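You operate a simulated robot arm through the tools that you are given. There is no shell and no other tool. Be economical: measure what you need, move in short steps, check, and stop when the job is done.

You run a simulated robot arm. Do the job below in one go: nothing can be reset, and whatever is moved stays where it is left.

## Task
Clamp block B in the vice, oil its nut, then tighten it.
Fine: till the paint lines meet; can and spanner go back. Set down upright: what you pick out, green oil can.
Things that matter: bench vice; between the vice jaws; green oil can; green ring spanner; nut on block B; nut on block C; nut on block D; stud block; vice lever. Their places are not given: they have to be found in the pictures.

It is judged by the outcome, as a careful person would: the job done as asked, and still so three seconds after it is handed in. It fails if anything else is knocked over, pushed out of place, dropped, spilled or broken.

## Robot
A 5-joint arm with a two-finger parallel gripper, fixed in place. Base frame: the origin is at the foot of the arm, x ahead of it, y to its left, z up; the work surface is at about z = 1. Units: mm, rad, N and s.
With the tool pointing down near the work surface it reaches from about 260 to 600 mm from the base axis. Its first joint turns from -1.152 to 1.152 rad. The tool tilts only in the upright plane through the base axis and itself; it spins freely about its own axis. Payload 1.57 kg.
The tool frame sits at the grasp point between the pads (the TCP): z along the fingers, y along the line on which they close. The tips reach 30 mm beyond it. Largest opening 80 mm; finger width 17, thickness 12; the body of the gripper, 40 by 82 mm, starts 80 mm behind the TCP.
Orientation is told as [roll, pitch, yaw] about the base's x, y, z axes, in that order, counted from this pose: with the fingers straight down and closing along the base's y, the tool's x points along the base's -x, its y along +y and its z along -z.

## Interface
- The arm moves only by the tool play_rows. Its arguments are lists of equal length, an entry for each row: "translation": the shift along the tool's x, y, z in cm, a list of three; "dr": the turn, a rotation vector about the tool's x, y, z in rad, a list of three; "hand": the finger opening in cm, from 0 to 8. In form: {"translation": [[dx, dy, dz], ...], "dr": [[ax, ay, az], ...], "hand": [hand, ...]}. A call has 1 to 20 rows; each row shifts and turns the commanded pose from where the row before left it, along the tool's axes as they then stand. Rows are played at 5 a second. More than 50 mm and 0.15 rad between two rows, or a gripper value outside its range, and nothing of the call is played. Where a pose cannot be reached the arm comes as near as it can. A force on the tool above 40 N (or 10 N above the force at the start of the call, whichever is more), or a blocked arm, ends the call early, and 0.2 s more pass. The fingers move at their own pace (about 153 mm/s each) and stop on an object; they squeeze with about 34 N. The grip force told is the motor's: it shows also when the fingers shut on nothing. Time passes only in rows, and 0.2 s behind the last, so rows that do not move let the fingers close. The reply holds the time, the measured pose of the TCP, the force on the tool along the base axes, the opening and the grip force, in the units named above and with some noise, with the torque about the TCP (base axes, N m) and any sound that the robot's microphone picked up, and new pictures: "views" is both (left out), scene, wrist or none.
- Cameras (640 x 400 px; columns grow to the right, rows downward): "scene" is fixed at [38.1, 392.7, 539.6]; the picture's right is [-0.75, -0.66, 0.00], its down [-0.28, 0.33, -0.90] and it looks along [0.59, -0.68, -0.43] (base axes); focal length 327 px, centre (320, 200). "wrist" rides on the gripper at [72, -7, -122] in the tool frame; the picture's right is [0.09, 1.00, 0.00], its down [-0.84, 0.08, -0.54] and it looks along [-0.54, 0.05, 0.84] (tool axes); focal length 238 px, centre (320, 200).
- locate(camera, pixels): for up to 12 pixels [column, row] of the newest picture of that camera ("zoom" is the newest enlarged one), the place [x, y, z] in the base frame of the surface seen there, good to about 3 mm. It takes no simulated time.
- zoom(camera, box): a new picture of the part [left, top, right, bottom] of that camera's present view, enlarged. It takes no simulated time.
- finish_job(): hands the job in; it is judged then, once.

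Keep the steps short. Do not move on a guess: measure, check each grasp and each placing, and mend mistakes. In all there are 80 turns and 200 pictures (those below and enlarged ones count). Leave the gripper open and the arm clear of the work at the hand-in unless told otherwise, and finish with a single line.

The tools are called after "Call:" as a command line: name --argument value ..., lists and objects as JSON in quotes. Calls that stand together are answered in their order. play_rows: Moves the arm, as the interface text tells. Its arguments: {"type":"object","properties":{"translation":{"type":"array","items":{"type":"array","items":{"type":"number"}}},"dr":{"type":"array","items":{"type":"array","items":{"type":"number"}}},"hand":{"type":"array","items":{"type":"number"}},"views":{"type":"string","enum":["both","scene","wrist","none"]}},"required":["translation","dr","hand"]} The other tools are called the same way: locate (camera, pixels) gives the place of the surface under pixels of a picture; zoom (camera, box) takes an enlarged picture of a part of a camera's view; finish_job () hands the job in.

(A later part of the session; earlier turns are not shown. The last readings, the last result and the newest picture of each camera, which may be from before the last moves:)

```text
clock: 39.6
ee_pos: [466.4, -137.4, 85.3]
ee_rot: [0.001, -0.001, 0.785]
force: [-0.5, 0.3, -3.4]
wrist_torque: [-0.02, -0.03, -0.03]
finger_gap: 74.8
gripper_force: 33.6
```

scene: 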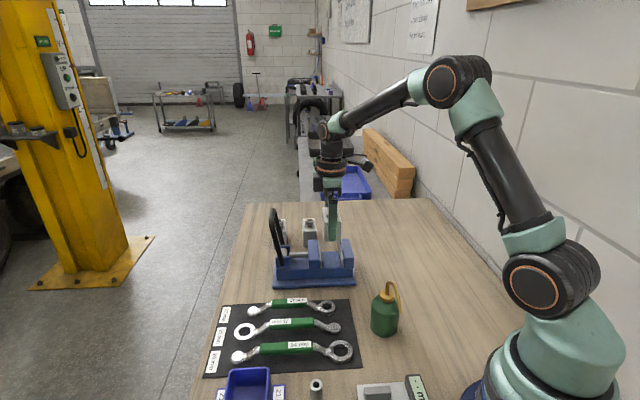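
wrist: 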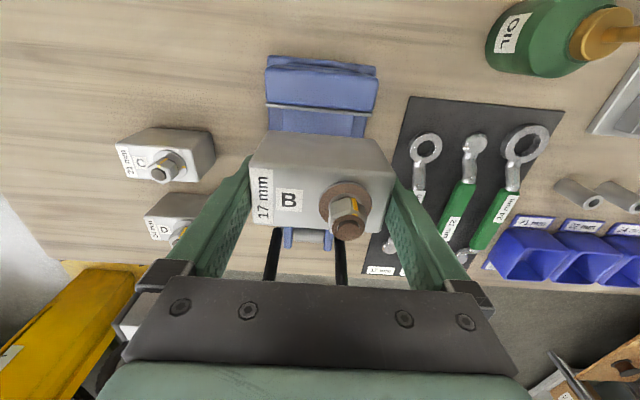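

Call:
play_rows --translation '[[0, 0, 0.1], [0, 0, 0.1], [0, 0, 0]]' --dr '[[0, 0, 0], [0, 0, 0], [0, 0, 0]]' --hand '[6, 6, 6]' --views "none"

```text
clock: 40.4
ee_pos: [466.7, -136.6, 83.7]
ee_rot: [-0.001, 0.002, 0.785]
force: [-10.6, 4.4, 29.3]
wrist_torque: [0.62, 0.71, -0.04]
finger_gap: 75.1
gripper_force: 33.9
```

Contact at z=83.7. I'll ease up 1 mm, open, and rise straight up.

Call:
play_rows --translation '[[0, 0, -0.1], [0, 0, 0], [0, 0, 0], [0, 0, -1], [0, 0, -3], [0, 0, -4], [0, 0, -4], [0, 0, -4], [0, 0, 0]]' --dr '[[0, 0, 0], [0, 0, 0], [0, 0, 0], [0, 0, 0], [0, 0, 0], [0, 0, 0], [0, 0, 0], [0, 0, 0], [0, 0, 0]]' --hand '[6.5, 8, 8, 8, 8, 8, 8, 8, 8]' --views "both"

Call:
zoom --camera "scene" --box '[255, 195, 375, 295]'

Call:
zoom --camera "wrist" --box '[220, 90, 420, 240]'

```text
clock: 42.4
ee_pos: [466.1, -137.9, 244.0]
ee_rot: [0.001, 0.0, 0.785]
force: [-0.3, 0.3, 0.5]
wrist_torque: [-0.03, 0.01, -0.01]
finger_gap: 80.0
gripper_force: 0.1
```

scene: 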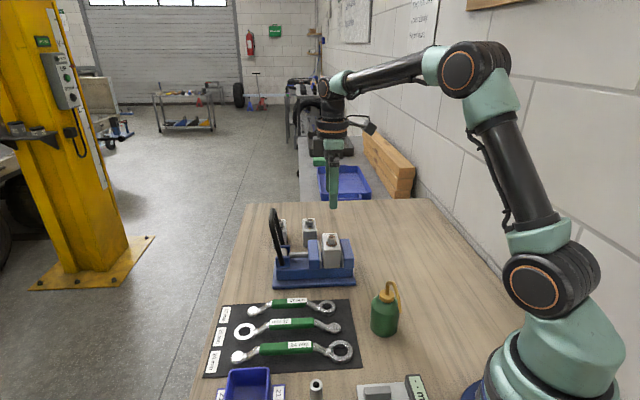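
wrist: 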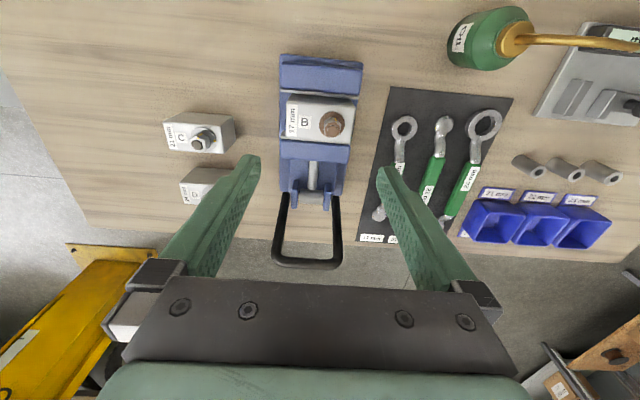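

```text
4.00 times, centred on (315, 245) of scene
```

zoom: 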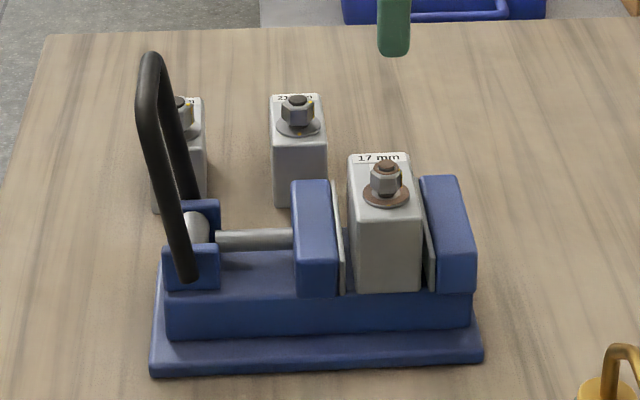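

```text
2.67 times, centred on (320, 165) of wrist
```

zoom: 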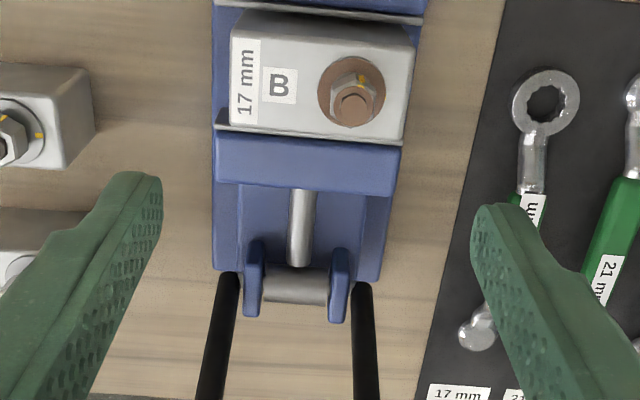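

Block B sits upright between the jaws. The lever is a U-shaped bar leaning slightly outward. I'll measure its bar and pivot.

Call:
locate --camera "wrist" --pixels '[[290, 262], [308, 264], [325, 265], [276, 255], [340, 258], [283, 225], [336, 228], [287, 200], [333, 203], [302, 197], [311, 200], [320, 200]]'

Call:
locate --camera "scene" --pixels '[[271, 212], [273, 208], [275, 211], [278, 225], [281, 240], [276, 240], [280, 255], [282, 263], [285, 255], [290, 254], [287, 251], [297, 254]]'

Call:
zoom --camera "scene" --box '[260, 200, 310, 280]'

```text
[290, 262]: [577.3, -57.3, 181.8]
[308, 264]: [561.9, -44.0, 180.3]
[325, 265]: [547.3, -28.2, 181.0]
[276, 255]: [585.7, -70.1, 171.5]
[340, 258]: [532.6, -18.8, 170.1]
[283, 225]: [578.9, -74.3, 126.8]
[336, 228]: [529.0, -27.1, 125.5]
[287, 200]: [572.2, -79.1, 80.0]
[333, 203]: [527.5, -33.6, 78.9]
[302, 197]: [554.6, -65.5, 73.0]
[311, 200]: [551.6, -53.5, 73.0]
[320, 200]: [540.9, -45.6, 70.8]
```

```text
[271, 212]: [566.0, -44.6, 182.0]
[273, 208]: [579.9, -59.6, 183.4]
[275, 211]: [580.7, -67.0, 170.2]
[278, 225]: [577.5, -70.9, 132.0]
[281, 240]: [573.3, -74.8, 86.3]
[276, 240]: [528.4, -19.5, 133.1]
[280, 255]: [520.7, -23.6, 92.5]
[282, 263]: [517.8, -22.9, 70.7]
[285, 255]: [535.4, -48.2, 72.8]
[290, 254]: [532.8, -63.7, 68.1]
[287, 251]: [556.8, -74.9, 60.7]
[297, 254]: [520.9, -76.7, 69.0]
```

```text
5.00 times, centred on (285, 240) of scene
```

zoom: 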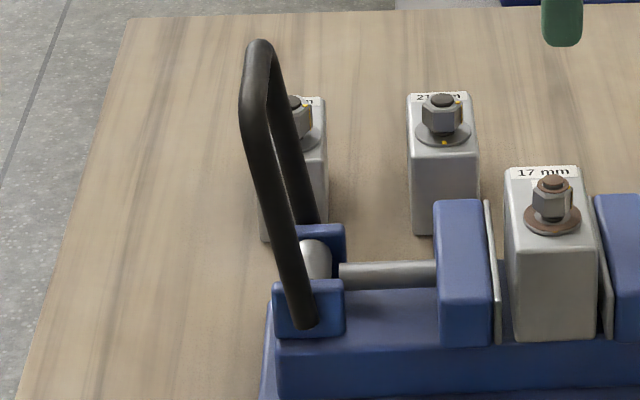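

The lever bar's axis is at m≈366, n≈428, z≈177, with the pivot near m≈346, z≈66. I'll turn the gripper so the fingers straddle the bar and move above it.

Call:
play_rows --translation '[[0, 0, 0], [0, 0, 0], [0, 0, 0], [0, 0, 0], [0, 0, 0], [0, 0, 0], [0, 0, 0], [0, 0, 0], [0, 0, 0], [0, 0, 0], [0, 0, 0], [-0.36, 4.46, 0], [-0.36, 4.46, 0], [-0.36, 4.46, 0], [0, 0, 0], [0, 0, 0]]' --dr '[[0, 0, 0.1427], [0, 0, 0.1427], [0, 0, 0.1427], [0, 0, 0.1427], [0, 0, 0.1427], [0, 0, 0.1427], [0, 0, 0.1427], [0, 0, 0.1427], [0, 0, 0.1427], [0, 0, 0.1427], [0, 0, 0.1427], [0, 0, 0], [0, 0, 0], [0, 0, 0], [0, 0, 0], [0, 0, 0]]' --hand '[5, 5, 5, 5, 5, 5, 5, 5, 5, 5, 5, 4, 4, 4, 4, 4]' --views "wrist"

```text
clock: 45.8
ee_pos: [569.9, -48.7, 243.6]
ee_rot: [-0.002, 0.001, -0.786]
force: [0.3, 0.2, 0.1]
wrist_torque: [-0.01, -0.01, -0.05]
finger_gap: 39.9
gripper_force: 0.1
```

wrist: 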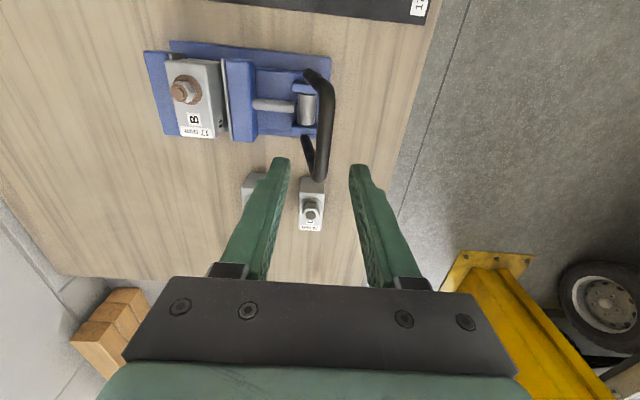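

The bar lies between the open fingers. I'll lower so that the tips straddle it.

Call:
play_rows --translation '[[0, -0.15, 2], [0, 0, 2], [0, 0, 1.4], [0, 0, 0], [0, 0, 0]]' --dr '[[0, 0, 0], [0, 0, 0], [0, 0, 0], [0, 0, 0], [0, 0, 0]]' --hand '[4, 4, 4, 2.4, 2.4]' --views "both"

Call:
zoom --camera "scene" --box '[235, 150, 395, 270]'

```text
clock: 47.0
ee_pos: [567.4, -51.3, 190.3]
ee_rot: [-0.001, -0.001, -0.785]
force: [0.0, -0.9, -0.6]
wrist_torque: [0.0, -0.01, -0.02]
finger_gap: 24.2
gripper_force: 0.0
```

scene: 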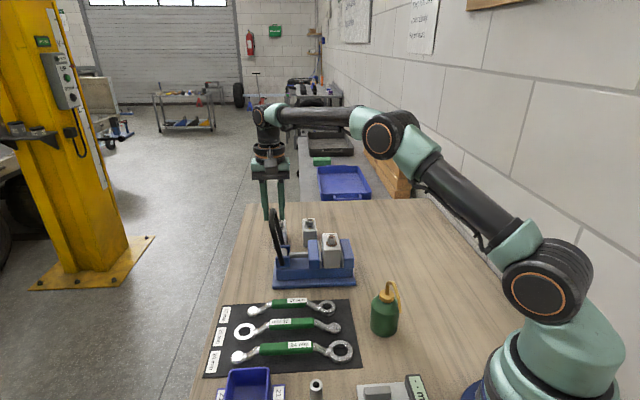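
wrist: 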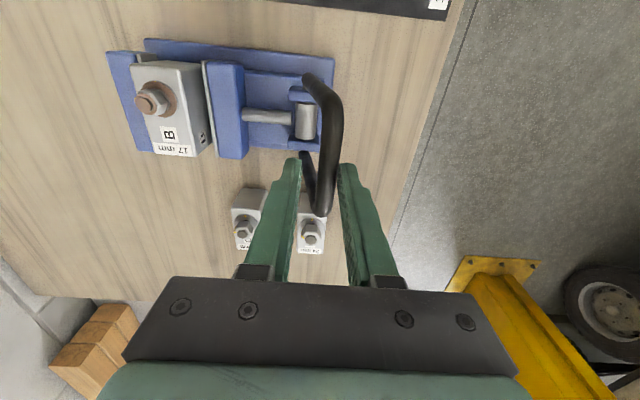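

```text
3.33 times, centred on (315, 210) of scene
```

zoom: 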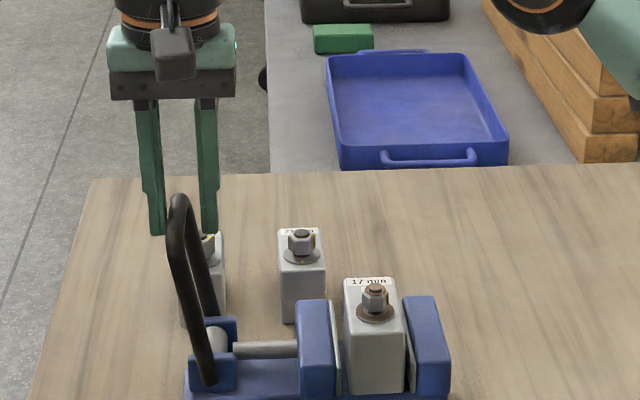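

The bar is caged. As a test I'll pull it inward (toward the jaws) 30 mm, watching the force.

Call:
play_rows --translation '[[0, -0.8, 0], [0, -0.8, 0], [0, -0.8, 0], [0, -0.8, 0], [0, 0, 0]]' --dr '[[0, 0, 0], [0, 0, 0], [0, 0, 0], [0, 0, 0], [0, 0, 0]]' --hand '[2.4, 2.4, 2.4, 2.4, 2.4]' --views "none"

Call:
zoom --camera "scene" --box '[235, 180, 375, 290]'

```text
clock: 47.8
ee_pos: [556.7, -61.1, 190.2]
ee_rot: [0.012, -0.016, -0.773]
force: [22.6, 20.9, -6.1]
wrist_torque: [-0.06, -0.46, -0.23]
finger_gap: 51.3
gripper_force: 16.0
stopped in row 4: the force on the tool passed its limit at 43 N (the readings are from after the stop); the commanded pose is now the measured one
```

```text
3.64 times, centred on (305, 235) of scene
```

zoom: 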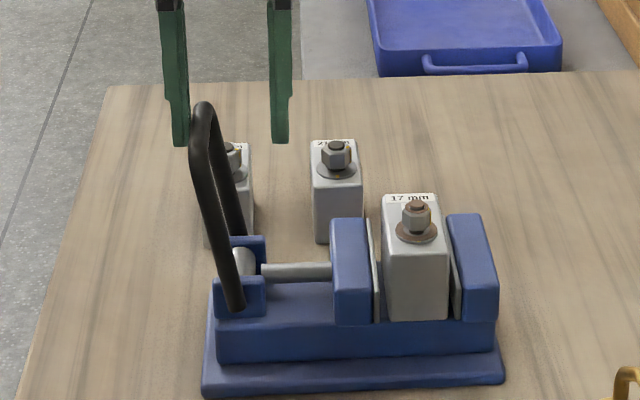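

The lever did not budge inward (43 N, a hard stop), so it closes outward and down. I'll re-open, rise, and turn the gripper so I can push with the stiff sides of the closed fingers from inside the U.

Call:
play_rows --translation '[[0, 1.0, 0], [0, 0, -2], [0, 0, -3.4], [0, -3.5, 0], [0, 0, 0], [0, 0, 0], [0, 0, 0], [0, 0, 0], [0, 0, 0], [0, 0, 0], [0, 0, 0], [0, 0, 0], [0, 0, 0], [0, 0, 0], [0, 0, 0], [0, 0, 0]]' --dr '[[0, 0, 0], [0, 0, 0], [0, 0, 0], [0, 0, 0], [0, 0, -0.1427], [0, 0, -0.1427], [0, 0, -0.1427], [0, 0, -0.1427], [0, 0, -0.1427], [0, 0, -0.1427], [0, 0, -0.1427], [0, 0, -0.1427], [0, 0, -0.1427], [0, 0, -0.1427], [0, 0, -0.1427], [0, 0, 0]]' --hand '[5, 5, 5, 5, 5, 0, 0, 0, 0, 0, 0, 0, 0, 0, 0, 0]' --views "none"

```text
clock: 51.2
ee_pos: [535.2, -82.3, 243.5]
ee_rot: [-0.009, -0.006, 0.794]
force: [0.1, -0.4, 0.2]
wrist_torque: [-0.02, 0.0, -0.01]
finger_gap: 0.0
gripper_force: 20.9
```

Clear at m≈320. I'll shift 16 mm within the U, lower, and push outward a little to test.

Call:
play_rows --translation '[[0, 1.6, 0], [0, 0, 2.7], [0, 0, 2.7], [-2.5, 0, 0], [-0.8, 0, 0], [-0.9, 0, 0.2], [-0.9, 0, 0.3], [0, 0, 0]]' --dr '[[0, 0, 0], [0, 0, 0], [0, 0, 0], [0, 0, 0], [0, 0, 0], [0, 0, 0], [0, 0, 0], [0, 0, 0]]' --hand '[0, 0, 0, 0, 0, 0, 0, 0]' --views "scene"

Call:
zoom --camera "scene" --box '[235, 180, 375, 290]'

```text
clock: 53.0
ee_pos: [560.5, -34.2, 185.9]
ee_rot: [-0.007, -0.006, 0.791]
force: [-1.3, -1.8, 0.0]
wrist_torque: [-0.05, 0.02, 0.0]
finger_gap: 0.0
gripper_force: 21.1
```

scene: 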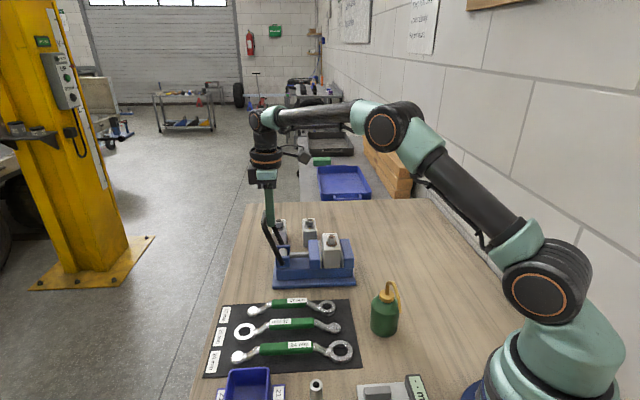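

```text
3.64 times, centred on (305, 235) of scene
```

zoom: 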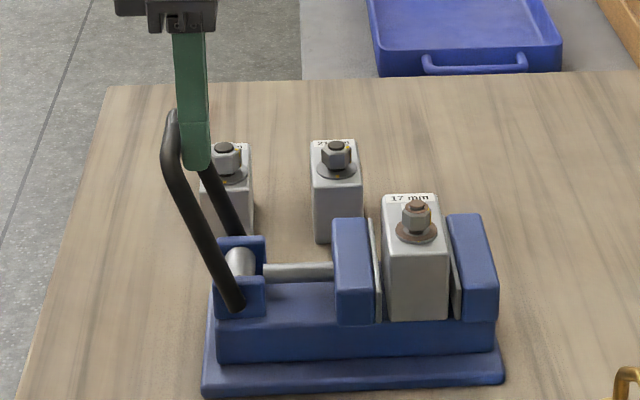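

The lever swings outward easily and the jaw is advancing. I'll continue along the arc.

Call:
play_rows --translation '[[-0.85, 0, 0.4], [-0.85, 0, 0.45], [-0.8, 0, 0.55], [-0.8, 0, 0.6], [-0.8, 0, 0.8], [0, 0, 0]]' --dr '[[0, 0, 0], [0, 0, 0], [0, 0, 0], [0, 0, 0], [0, 0, 0], [0, 0, 0]]' --hand '[0, 0, 0, 0, 0, 0]' --views "none"

Call:
zoom --camera "scene" --box '[235, 180, 375, 290]'

```text
clock: 54.4
ee_pos: [589.3, -5.4, 157.6]
ee_rot: [-0.005, -0.008, 0.79]
force: [-1.9, -1.3, 0.0]
wrist_torque: [0.0, 0.05, 0.01]
finger_gap: 0.0
gripper_force: 22.0
```

```text
3.64 times, centred on (305, 235) of scene
```

zoom: 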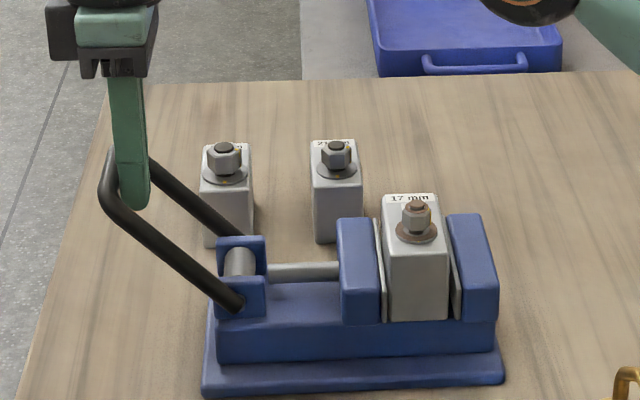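

The lever is down about 50° and the jaw is nearly on the block. Next I'll retract, open to 50 mm so each finger is above one lever leg, and press straight down.

Call:
play_rows --translation '[[1.2, 0, -1.5], [0, -0.8, -2.0], [0, 0, 0], [0, 0, 2], [0, 0, 2], [0, 0, 1], [0, 0, 0]]' --dr '[[0, 0, 0], [0, 0, 0], [0, 0, 0], [0, 0, 0], [0, 0, 0], [0, 0, 0], [0, 0, 0]]' --hand '[0, 0, 5, 5, 5, 5, 5]' --views "both"

Call:
zoom --camera "scene" --box '[235, 180, 375, 290]'

```text
clock: 56.0
ee_pos: [586.4, -19.8, 142.1]
ee_rot: [-0.007, -0.009, 0.791]
force: [-0.5, 2.0, 4.5]
wrist_torque: [0.15, 0.06, -0.05]
finger_gap: 50.1
gripper_force: 0.1
```

scene: 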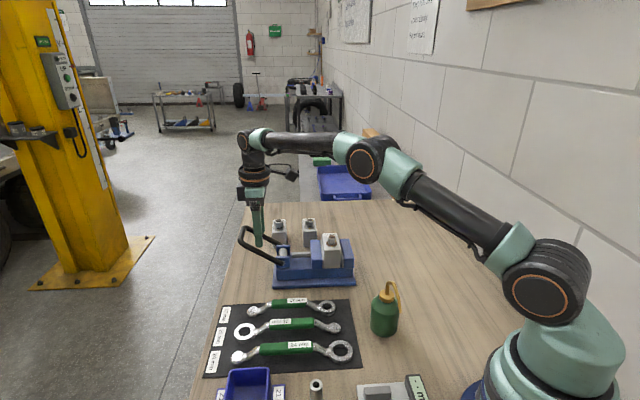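
wrist: 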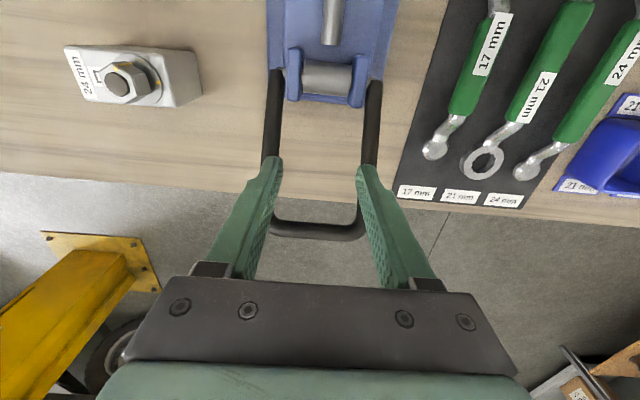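

```text
3.64 times, centred on (305, 235) of scene
```

zoom: 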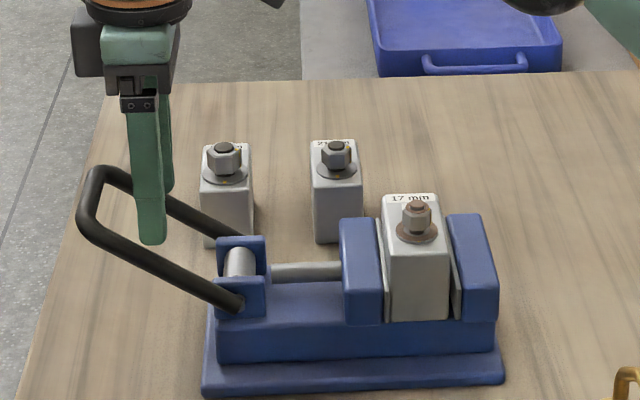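

The fingers are on both legs and the lever follows. I'll press on in small steps.

Call:
play_rows --translation '[[0, 0, 0.5], [0, 0, 0.5], [0, 0, 0.5], [0, 0, 0.5], [0, 0, 0]]' --dr '[[0, 0, 0], [0, 0, 0], [0, 0, 0], [0, 0, 0], [0, 0, 0]]' --hand '[5, 5, 5, 5, 5]' --views "none"

Call:
zoom --camera "scene" --box '[235, 180, 375, 290]'

```text
clock: 57.2
ee_pos: [587.3, -20.4, 120.5]
ee_rot: [-0.008, -0.006, 0.791]
force: [0.7, 0.9, 3.8]
wrist_torque: [0.15, 0.03, -0.06]
finger_gap: 50.0
gripper_force: 0.0
```

```text
3.64 times, centred on (305, 235) of scene
```

zoom: 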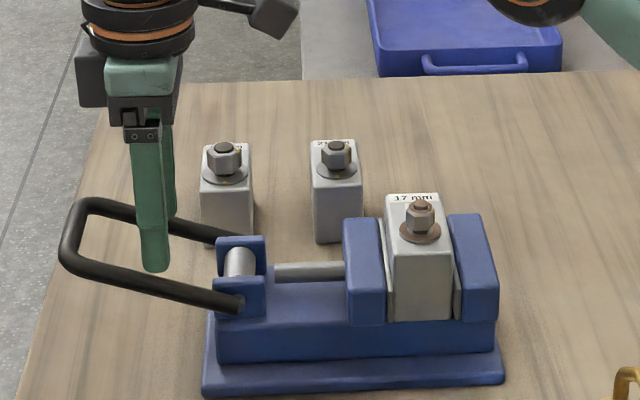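

The jaw has reached the block and is moving it toward the fixed jaw. I'll keep pressing.

Call:
play_rows --translation '[[0, 0, 0.4], [0, 0, 0.4], [0, 0, 0.4], [0, 0, 0.4], [0, 0, 0]]' --dr '[[0, 0, 0], [0, 0, 0], [0, 0, 0], [0, 0, 0], [0, 0, 0]]' --hand '[5, 5, 5, 5, 5]' --views "none"

Call:
zoom --camera "scene" --box '[235, 180, 375, 290]'

```text
clock: 58.4
ee_pos: [589.6, -21.4, 111.5]
ee_rot: [-0.012, -0.013, 0.791]
force: [-4.4, 2.3, 36.3]
wrist_torque: [1.2, 0.88, 0.11]
finger_gap: 53.4
gripper_force: 2.4
```

```text
3.64 times, centred on (305, 235) of scene
```

zoom: 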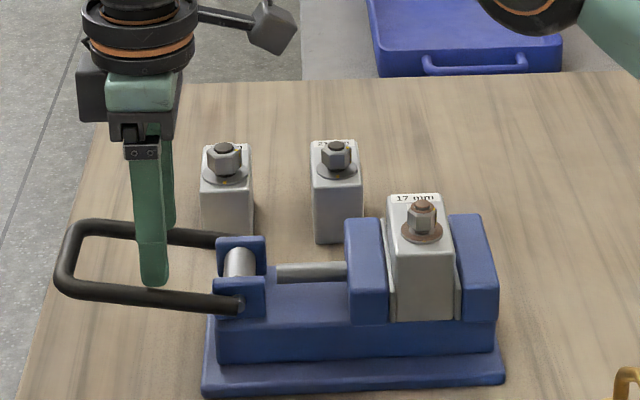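

Force rose to 36 N as the block got squeezed. I'll press a bit more to see whether the lever still travels or latches.

Call:
play_rows --translation '[[0, 0, 0.2], [0, 0, 0.2], [0, 0, 0]]' --dr '[[0, 0, 0], [0, 0, 0], [0, 0, 0]]' --hand '[5, 5, 5]' --views "none"

```text
clock: 59.0
ee_pos: [591.2, -20.9, 111.3]
ee_rot: [-0.015, -0.013, 0.793]
force: [-11.7, -4.4, 21.7]
wrist_torque: [0.53, 0.83, 0.48]
finger_gap: 54.9
gripper_force: 2.9
stopped in row 2: the force on the tool passed its limit at 48 N (the readings are from after the stop); the commanded pose is now the measured one
```

The lever is firm at 48 N. I'll lift off and check that it stays down and that the block is tight.

Call:
play_rows --translation '[[0, 0, -1], [0, 0, -3], [2, 0, -4], [4, 0, -4], [4, 0, -2], [0, 0, 0]]' --dr '[[0, 0, 0], [0, 0, 0], [0, 0, 0], [0, 0, 0], [0, 0, 0], [0, 0, 0]]' --hand '[5, 5, 5, 5, 5, 5]' --views "both"

Call:
zoom --camera "scene" --box '[235, 180, 375, 290]'

Call:
zoom --camera "wrist" --box '[240, 60, 400, 160]'

```text
refused: row 4 steps farther than a row can; nothing moved
```

```text
3.64 times, centred on (305, 235) of scene
```

zoom: 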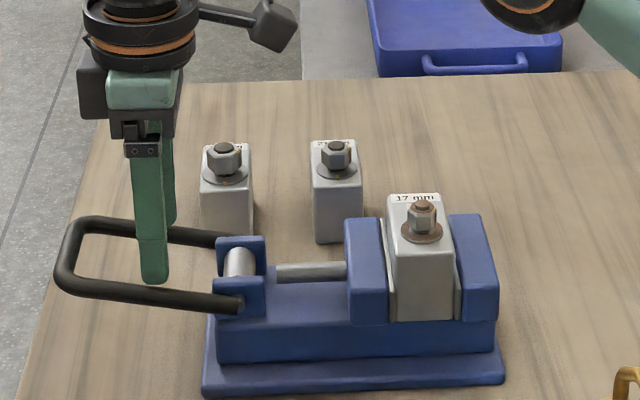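

```text
4.00 times, centred on (320, 110) of wrist
```

zoom: 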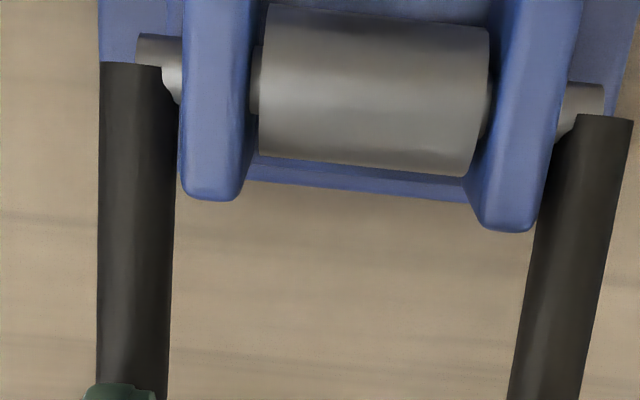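

One step was too long. I'll lift with shorter rows.

Call:
play_rows --translation '[[0, 0, -1], [0, 0, -3], [2, 0, -4], [3, 0, -3], [3.5, 0, -2], [3, 0, 0], [0, 0, 0]]' --dr '[[0, 0, 0], [0, 0, 0], [0, 0, 0], [0, 0, 0], [0, 0, 0], [0, 0, 0], [0, 0, 0]]' --hand '[5, 5, 5, 5, 5, 5, 5]' --views "both"

Call:
zoom --camera "scene" --box '[235, 180, 375, 290]'

Call:
zoom --camera "wrist" --box '[240, 60, 400, 220]'

```text
clock: 60.6
ee_pos: [505.3, -102.7, 237.8]
ee_rot: [-0.017, -0.012, 0.791]
force: [-1.3, 0.7, -0.3]
wrist_torque: [-0.02, -0.04, -0.01]
finger_gap: 50.0
gripper_force: 0.0
```

scene: 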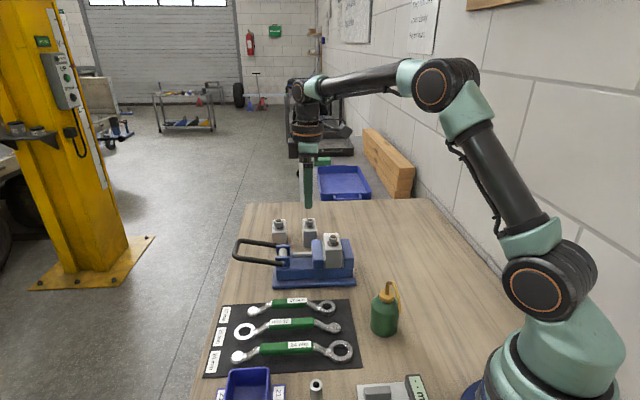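
wrist: 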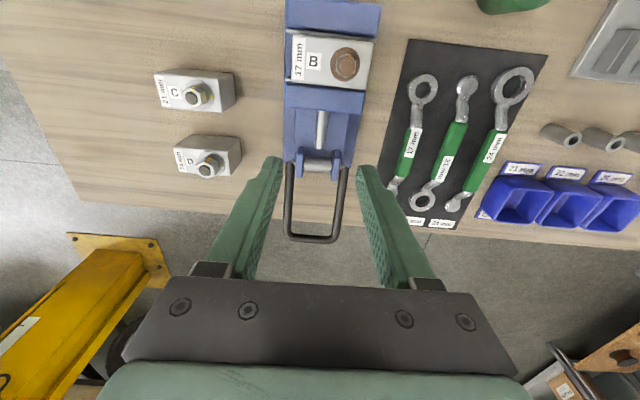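

```text
3.64 times, centred on (305, 235) of scene
```

zoom: 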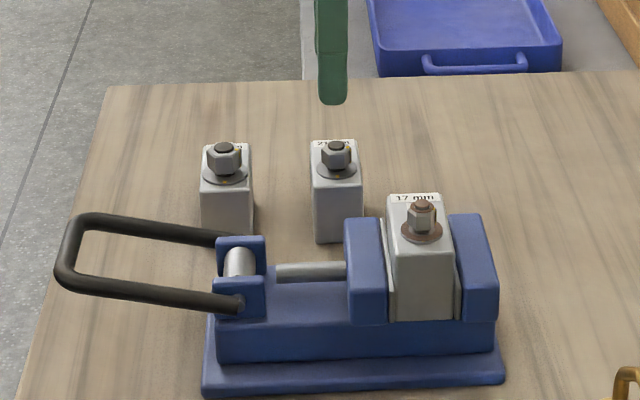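

```text
2.50 times, centred on (320, 140) of wrist
```

zoom: 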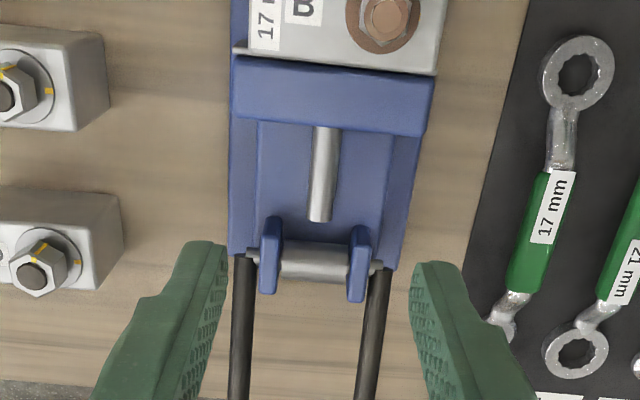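

The lever stays down. I'll check its remaining angle and both jaw contacts.

Call:
locate --camera "wrist" --pixels '[[312, 239], [288, 230], [290, 190], [342, 195], [291, 170], [345, 174], [332, 85], [335, 40], [372, 42], [365, 88]]'

Call:
zoom --camera "scene" --box '[315, 220, 365, 270]'

Call:
zoom --camera "wrist" --box '[270, 0, 400, 100]'

```text
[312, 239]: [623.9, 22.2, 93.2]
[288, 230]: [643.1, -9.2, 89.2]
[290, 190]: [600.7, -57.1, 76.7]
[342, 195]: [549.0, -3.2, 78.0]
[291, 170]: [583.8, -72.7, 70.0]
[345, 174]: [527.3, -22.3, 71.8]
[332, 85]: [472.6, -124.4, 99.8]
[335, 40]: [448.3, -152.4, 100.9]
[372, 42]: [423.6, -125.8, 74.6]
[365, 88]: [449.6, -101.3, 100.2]
```

```text
8.00 times, centred on (340, 245) of scene
```

zoom: 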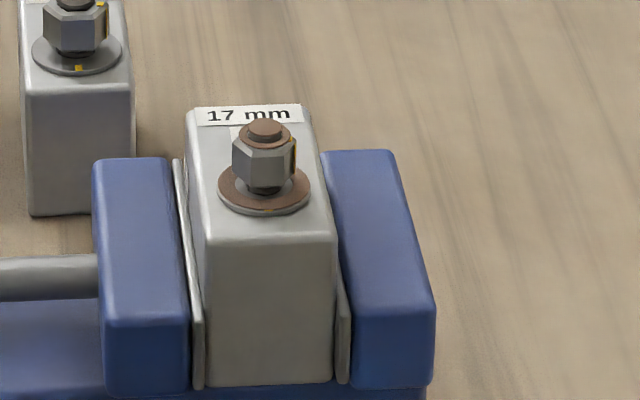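

```text
4.00 times, centred on (335, 50) of wrist
```

zoom: 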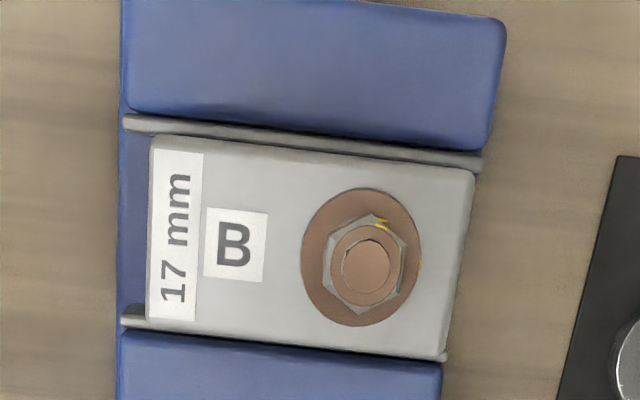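

Both jaw plates touch the block and it stands square, so it's clamped. Next is the oil can, which I'll enlarge to see the spout.

Call:
zoom --camera "scene" --box '[355, 270, 419, 350]'

Call:
play_rows --translation '[[4.5, 0, 0], [4.5, 0, 0], [4.5, 0, 0], [4.5, 0, 0], [1, 4, 0], [0, 4.5, 0], [0, 0, 0]]' --dr '[[0.012, 0.017, 0.11], [0, 0, 0.11], [0, 0, 0.11], [0, 0, 0.11], [0, 0, 0.11], [0, 0, 0.11], [0, 0, 0.12]]' --hand '[8, 8, 8, 8, 8, 8, 8]' --views "both"

```text
5.00 times, centred on (387, 310) of scene
```

zoom: 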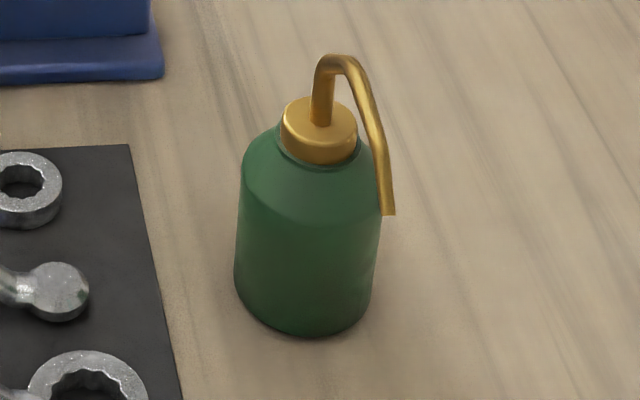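

```text
clock: 62.2
ee_pos: [327.0, -128.3, 234.0]
ee_rot: [-0.009, -0.021, 0.009]
force: [0.0, -0.1, 0.1]
wrist_torque: [0.0, 0.01, -0.02]
finger_gap: 80.1
gripper_force: 0.1
```

scene: 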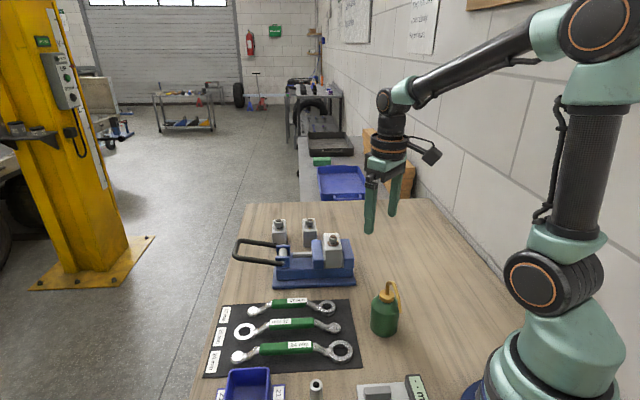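
wrist: 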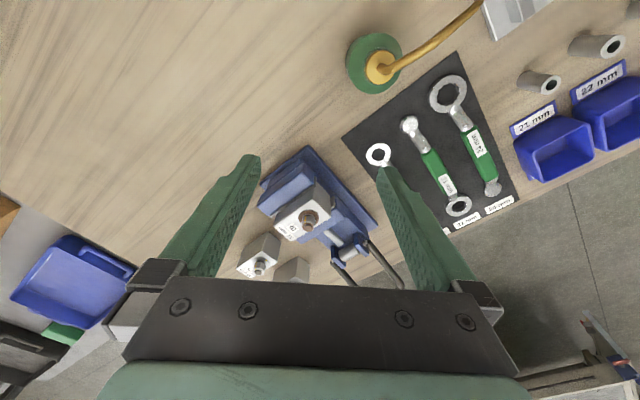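

The spout goes up, bends over and slopes down to a tip on the side away from the label. I'll measure the can: cap, spout, tip and body.

Call:
locate --camera "scene" --pixels '[[391, 282], [397.2, 292], [399.4, 304], [400.6, 311.5], [387, 291.6], [384, 318], [371.5, 316], [397.5, 318], [383, 335], [392, 296]]'

Call:
locate --camera "wrist" --pixels '[[378, 67], [348, 67], [401, 62], [374, 36], [376, 93], [400, 65], [430, 46], [455, 27], [478, 4]]'

Call:
zoom --camera "wrist" --box '[330, 0, 490, 100]'

```text
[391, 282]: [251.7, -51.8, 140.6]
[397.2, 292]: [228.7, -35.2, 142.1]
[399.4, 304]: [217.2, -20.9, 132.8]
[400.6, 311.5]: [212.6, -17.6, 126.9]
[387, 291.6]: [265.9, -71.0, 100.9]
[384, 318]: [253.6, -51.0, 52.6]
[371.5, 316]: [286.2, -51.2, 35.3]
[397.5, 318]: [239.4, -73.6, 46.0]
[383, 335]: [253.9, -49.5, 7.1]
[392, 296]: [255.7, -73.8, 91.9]
```

```text
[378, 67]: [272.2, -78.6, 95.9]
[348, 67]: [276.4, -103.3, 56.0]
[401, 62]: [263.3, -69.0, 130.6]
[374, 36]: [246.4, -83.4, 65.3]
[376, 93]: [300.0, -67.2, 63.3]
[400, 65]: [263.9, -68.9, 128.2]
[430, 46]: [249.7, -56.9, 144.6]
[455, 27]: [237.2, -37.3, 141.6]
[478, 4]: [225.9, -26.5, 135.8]
```

```text
4.00 times, centred on (410, 50) of wrist
```

zoom: 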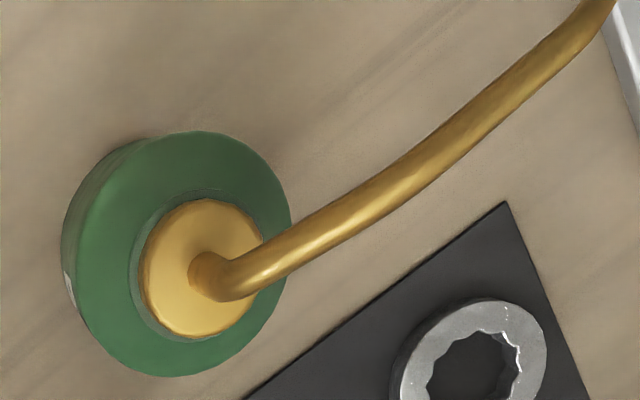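

The can's axis is at about (273,-75), radius 28 mm. The spout points at 136°, its top is at z≈146, and its tip is near (211,-16,124). I'll grip across the spout direction (yaw -0.77) and hover above first.

Call:
play_rows --translation '[[0, 0, 0], [0, 0, 0], [0, 0, 0], [0, 0, 0], [0, 0, 0], [0, 0, 0], [2.5, 0, 0], [2.5, 0, 0], [2.56, 0.06, 0], [0, 0, 0]]' --dr '[[-0.009, 0.021, 0.127], [0, 0, 0.13], [0, 0, 0.13], [0, 0, 0.13], [0, 0, 0.13], [0, 0, 0.13], [0, 0, 0], [0, 0, 0], [0, 0, 0], [0, 0, 0]]' --hand '[8, 8, 8, 8, 8, 8, 8, 8, 8, 8]' --views "both"

Call:
zoom --camera "wrist" --box '[240, 100, 400, 220]'

```text
clock: 64.4
ee_pos: [274.0, -75.8, 233.2]
ee_rot: [-0.001, 0.003, -0.766]
force: [-0.9, 0.0, -0.1]
wrist_torque: [0.0, 0.0, 0.0]
finger_gap: 80.1
gripper_force: 0.1
```

scene: 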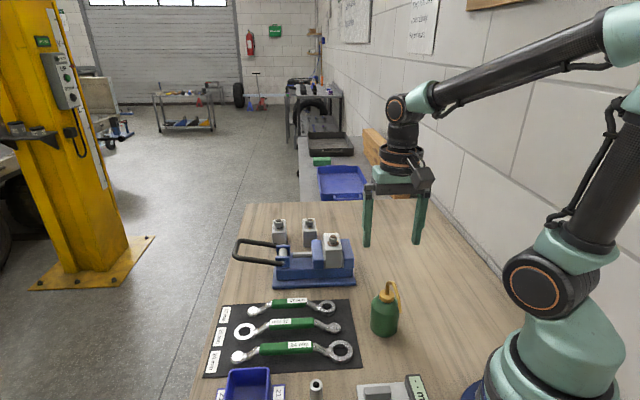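
wrist: 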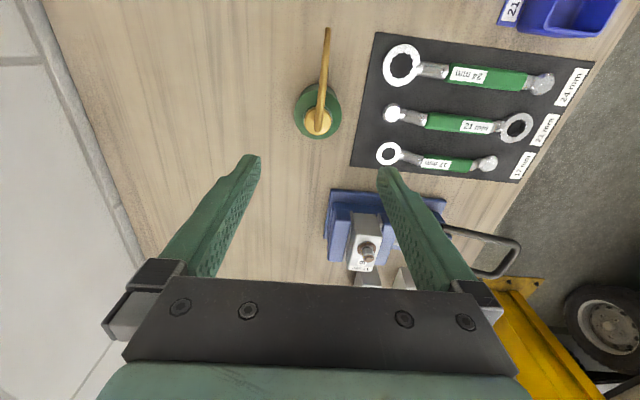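

```text
3.33 times, centred on (320, 160) of wrist
```

zoom: 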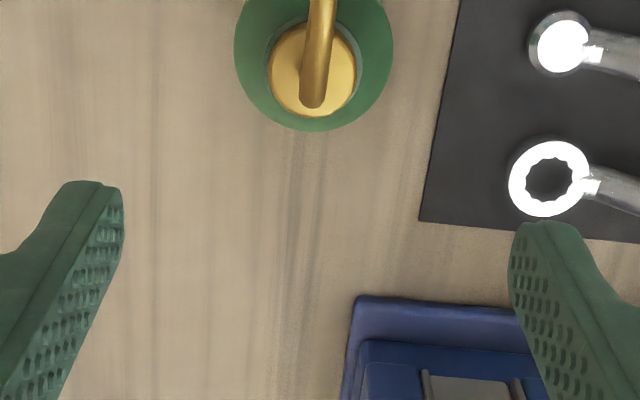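

I'll verify the can's axis in this view, along with the nut position while it's visible.

Call:
locate --camera "wrist" --pixels '[[318, 121], [318, 130], [300, 108], [340, 110], [318, 138], [325, 60], [328, 32], [326, 88], [367, 250], [369, 243], [390, 153], [487, 162]]'

Call:
zoom --camera "wrist" --box '[330, 200, 410, 280]'

```text
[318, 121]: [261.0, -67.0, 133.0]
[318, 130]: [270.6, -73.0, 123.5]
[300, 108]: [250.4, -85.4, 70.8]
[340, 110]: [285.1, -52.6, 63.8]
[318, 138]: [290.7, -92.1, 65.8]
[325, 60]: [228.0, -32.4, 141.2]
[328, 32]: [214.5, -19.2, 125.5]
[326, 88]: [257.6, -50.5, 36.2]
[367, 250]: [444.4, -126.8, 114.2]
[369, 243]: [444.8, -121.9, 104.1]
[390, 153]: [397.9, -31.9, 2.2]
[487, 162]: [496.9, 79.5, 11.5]
```

```text
5.00 times, centred on (370, 240) of wrist
```

zoom: 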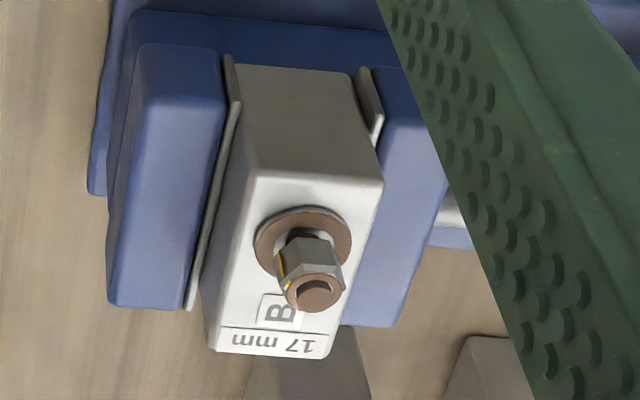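

The axis is (270,-72), so I need a 5 mm shift along the spout direction. I'll shift, descend to z≈70 and grip gently.

Call:
locate --camera "wrist" --pixels '[[368.5, 258.5], [366, 262], [371, 260], [369, 247], [360, 251]]'

Call:
play_rows --translation '[[0.5, 0, 3], [0, 0, 4], [0, 0, 4], [0, 0, 3], [0, 0, 2.3], [0, 0, 0]]' --dr '[[0, 0, 0], [0, 0, 0], [0, 0, 0], [0, 0, 0], [0, 0, 0], [0, 0, 0]]' --hand '[8, 8, 8, 8, 8, 8]' --views "both"

Call:
zoom --camera "scene" --box '[320, 220, 448, 350]'

```text
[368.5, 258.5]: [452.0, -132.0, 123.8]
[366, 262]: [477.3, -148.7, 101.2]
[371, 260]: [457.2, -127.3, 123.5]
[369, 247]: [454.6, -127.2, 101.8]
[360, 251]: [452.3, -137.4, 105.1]
```

```text
clock: 65.8
ee_pos: [270.9, -74.6, 70.8]
ee_rot: [-0.002, 0.001, -0.766]
force: [0.0, 0.1, -1.1]
wrist_torque: [0.03, 0.01, 0.0]
finger_gap: 80.0
gripper_force: 0.1
```

scene: 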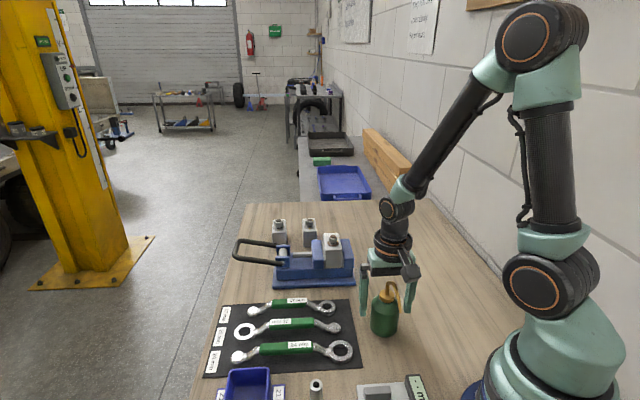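
wrist: 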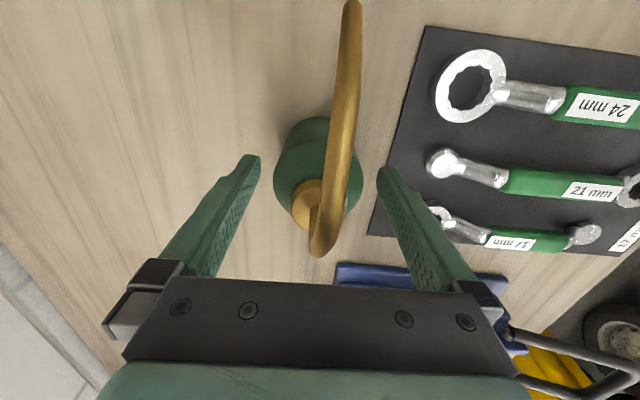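

```text
3.08 times, centred on (384, 285) of scene
```

zoom: 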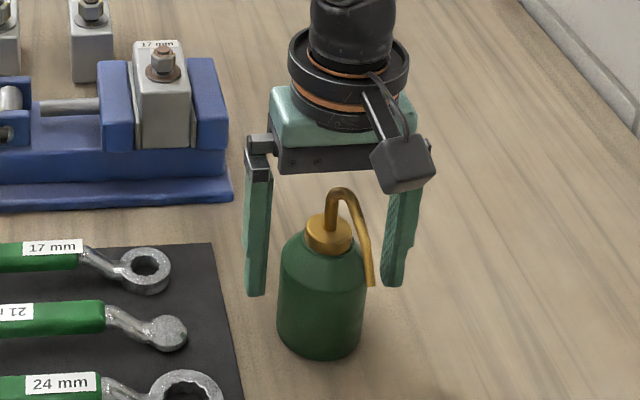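

Centred, with clearance above the spout. I'll go 4 mm lower and close on the can.

Call:
play_rows --translation '[[0, 0, 0.4], [0, 0, 0], [0, 0, 0], [0, 0, 0], [0, 0, -1], [0, 0, -2], [0, 0, 0]]' --dr '[[0, 0, 0], [0, 0, 0], [0, 0, 0], [0, 0, 0], [0, 0, 0], [0, 0, 0], [0, 0, 0]]' --hand '[8, 6, 4.5, 4.5, 4.5, 4.5, 4.5]' --views "both"

Call:
zoom --camera "scene" --box '[320, 220, 448, 350]'

```text
clock: 67.4
ee_pos: [270.0, -73.6, 96.9]
ee_rot: [-0.001, 0.001, -0.766]
force: [0.5, 0.7, -3.6]
wrist_torque: [0.0, 0.0, -0.03]
finger_gap: 56.4
gripper_force: 34.2
```

scene: 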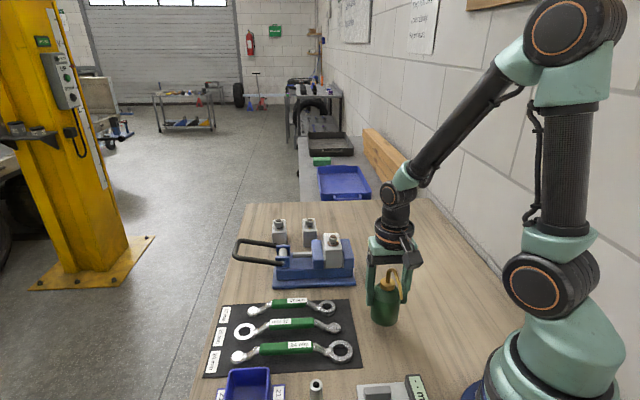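
wrist: 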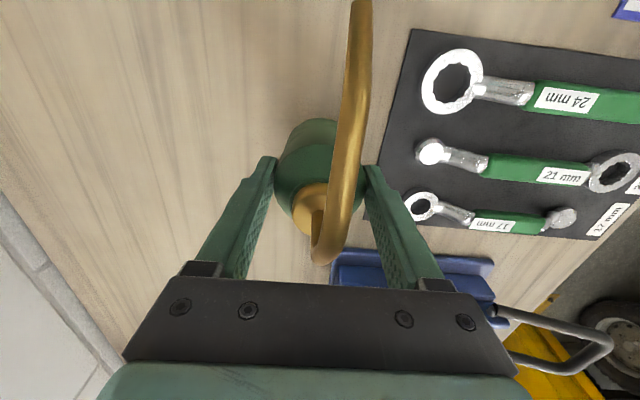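

```text
3.08 times, centred on (384, 285) of scene
```

zoom: 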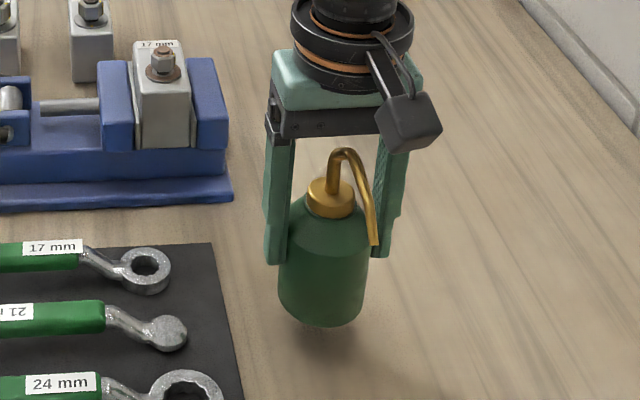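

The can is held (gap 56 mm, about 0.35 kg). The spout tip is at about 81 mm along the tool's x and 56 mm above the TCP. I'll lift and turn so the spout points radially outward toward the nut.

Call:
play_rows --translation '[[0, 0, -2], [0, 0, -2], [0, 0, -1.5], [0, 0, 0], [0, 0, 0], [0, 0, 0], [0, 0, 0], [0, 0, 0], [0, 0, 0], [0, 0, 0], [0, 0, 0], [0, 0, 0], [0, 0, 0], [0, 0, 0], [0, 0, 0], [0, 0, 0], [0, 0, 0], [0, 0, 0], [0, 0, 0]]' --dr '[[0, 0, 0.1478], [0, 0, 0.1478], [0, 0, 0.1478], [0, 0, 0.1478], [0, 0, 0.1478], [0, 0, 0.1478], [0, 0, 0.1478], [0, 0, 0.1478], [0, 0, 0.1478], [0, 0, 0.1478], [0, 0, 0.1478], [0, 0, 0.1478], [0, 0, 0.1478], [0, 0, 0.1478], [0, 0, 0.1478], [0, 0, 0.1478], [0, 0, 0.1478], [0, 0, 0.1478], [0, 0, 0]]' --hand '[4.5, 4.5, 4.5, 4.5, 4.5, 4.5, 4.5, 4.5, 4.5, 4.5, 4.5, 4.5, 4.5, 4.5, 4.5, 4.5, 4.5, 4.5, 4.5]' --views "scene"

Call:
zoom --camera "scene" --box '[300, 200, 428, 320]'

```text
clock: 71.4
ee_pos: [254.7, -112.2, 151.6]
ee_rot: [0.0, -0.001, 2.858]
force: [0.3, 0.3, -3.0]
wrist_torque: [-0.06, 0.0, 0.01]
finger_gap: 56.5
gripper_force: 34.3
out of reach, approached as far as the arm can: row 18
```

scene: 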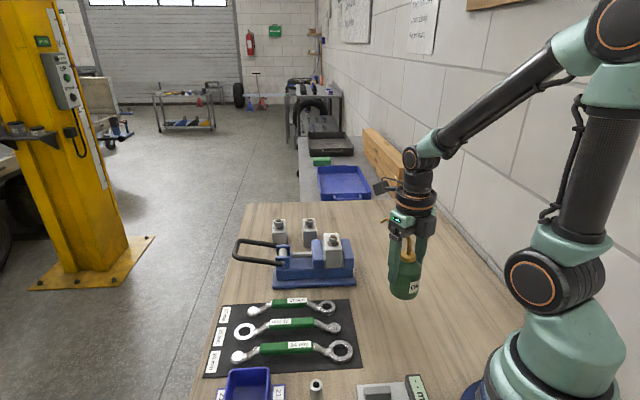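

```text
3.33 times, centred on (364, 260) of scene
```

zoom: 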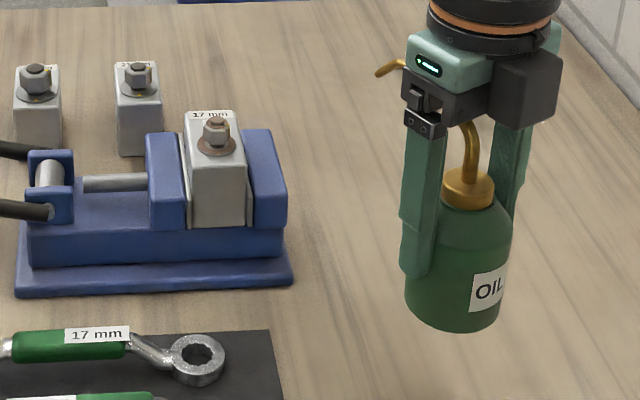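

The tool's spin reached its limit, so I'll back off a little: the spout will point 7° off x, about 11° off radial, which is fine. I'll move so the spout tip comes above the nut, staying high.

Call:
play_rows --translation '[[0, 0, 0], [0, 0, 0], [3, -0.1, 0], [3, -0.1, 0], [3, -0.1, 0], [2.8, -0.1, 0], [0, 0, 0], [0, 0, 0]]' --dr '[[0, 0, -0.08], [0, 0, -0.081], [0, 0, 0], [0, 0, 0], [0, 0, 0], [0, 0, 0], [0, 0, 0], [0, 0, 0]]' --hand '[4.5, 4.5, 4.5, 4.5, 4.5, 4.5, 4.5, 4.5]' --views "both"

Call:
zoom --camera "scene" --box '[290, 180, 418, 290]'

```text
clock: 73.2
ee_pos: [370.9, -123.1, 151.0]
ee_rot: [0.0, -0.001, 3.017]
force: [0.5, 1.1, -3.5]
wrist_torque: [-0.01, -0.04, -0.01]
finger_gap: 56.7
gripper_force: 34.2
```

scene: 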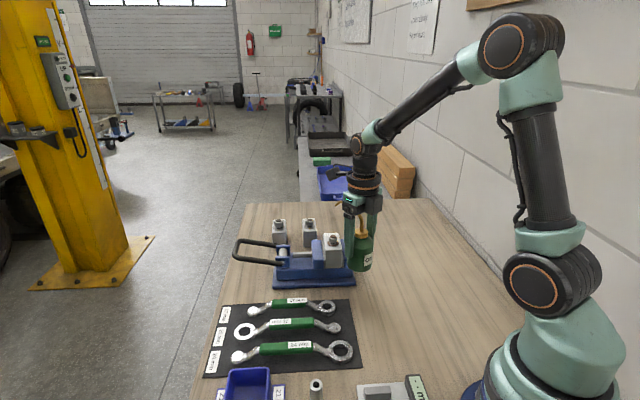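
wrist: 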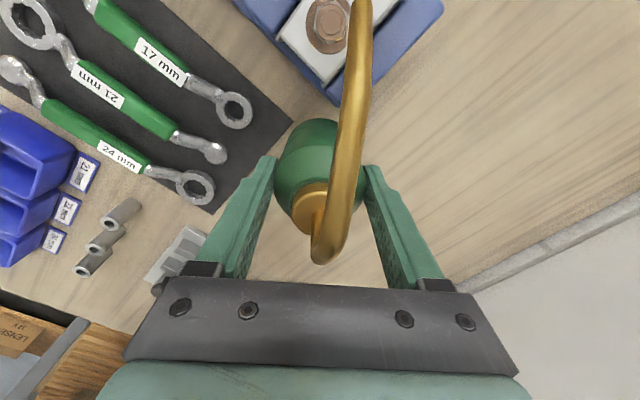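

```text
3.64 times, centred on (354, 235) of scene
```

zoom: 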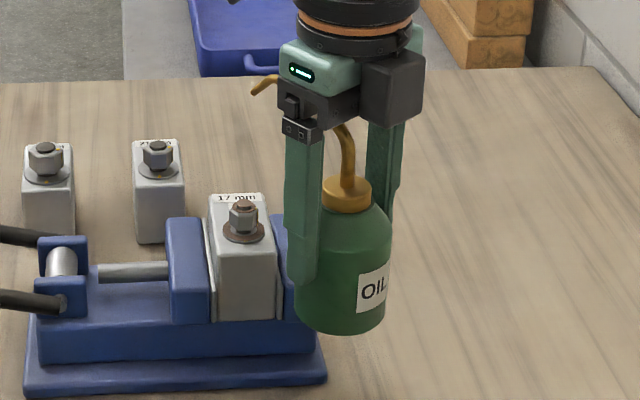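

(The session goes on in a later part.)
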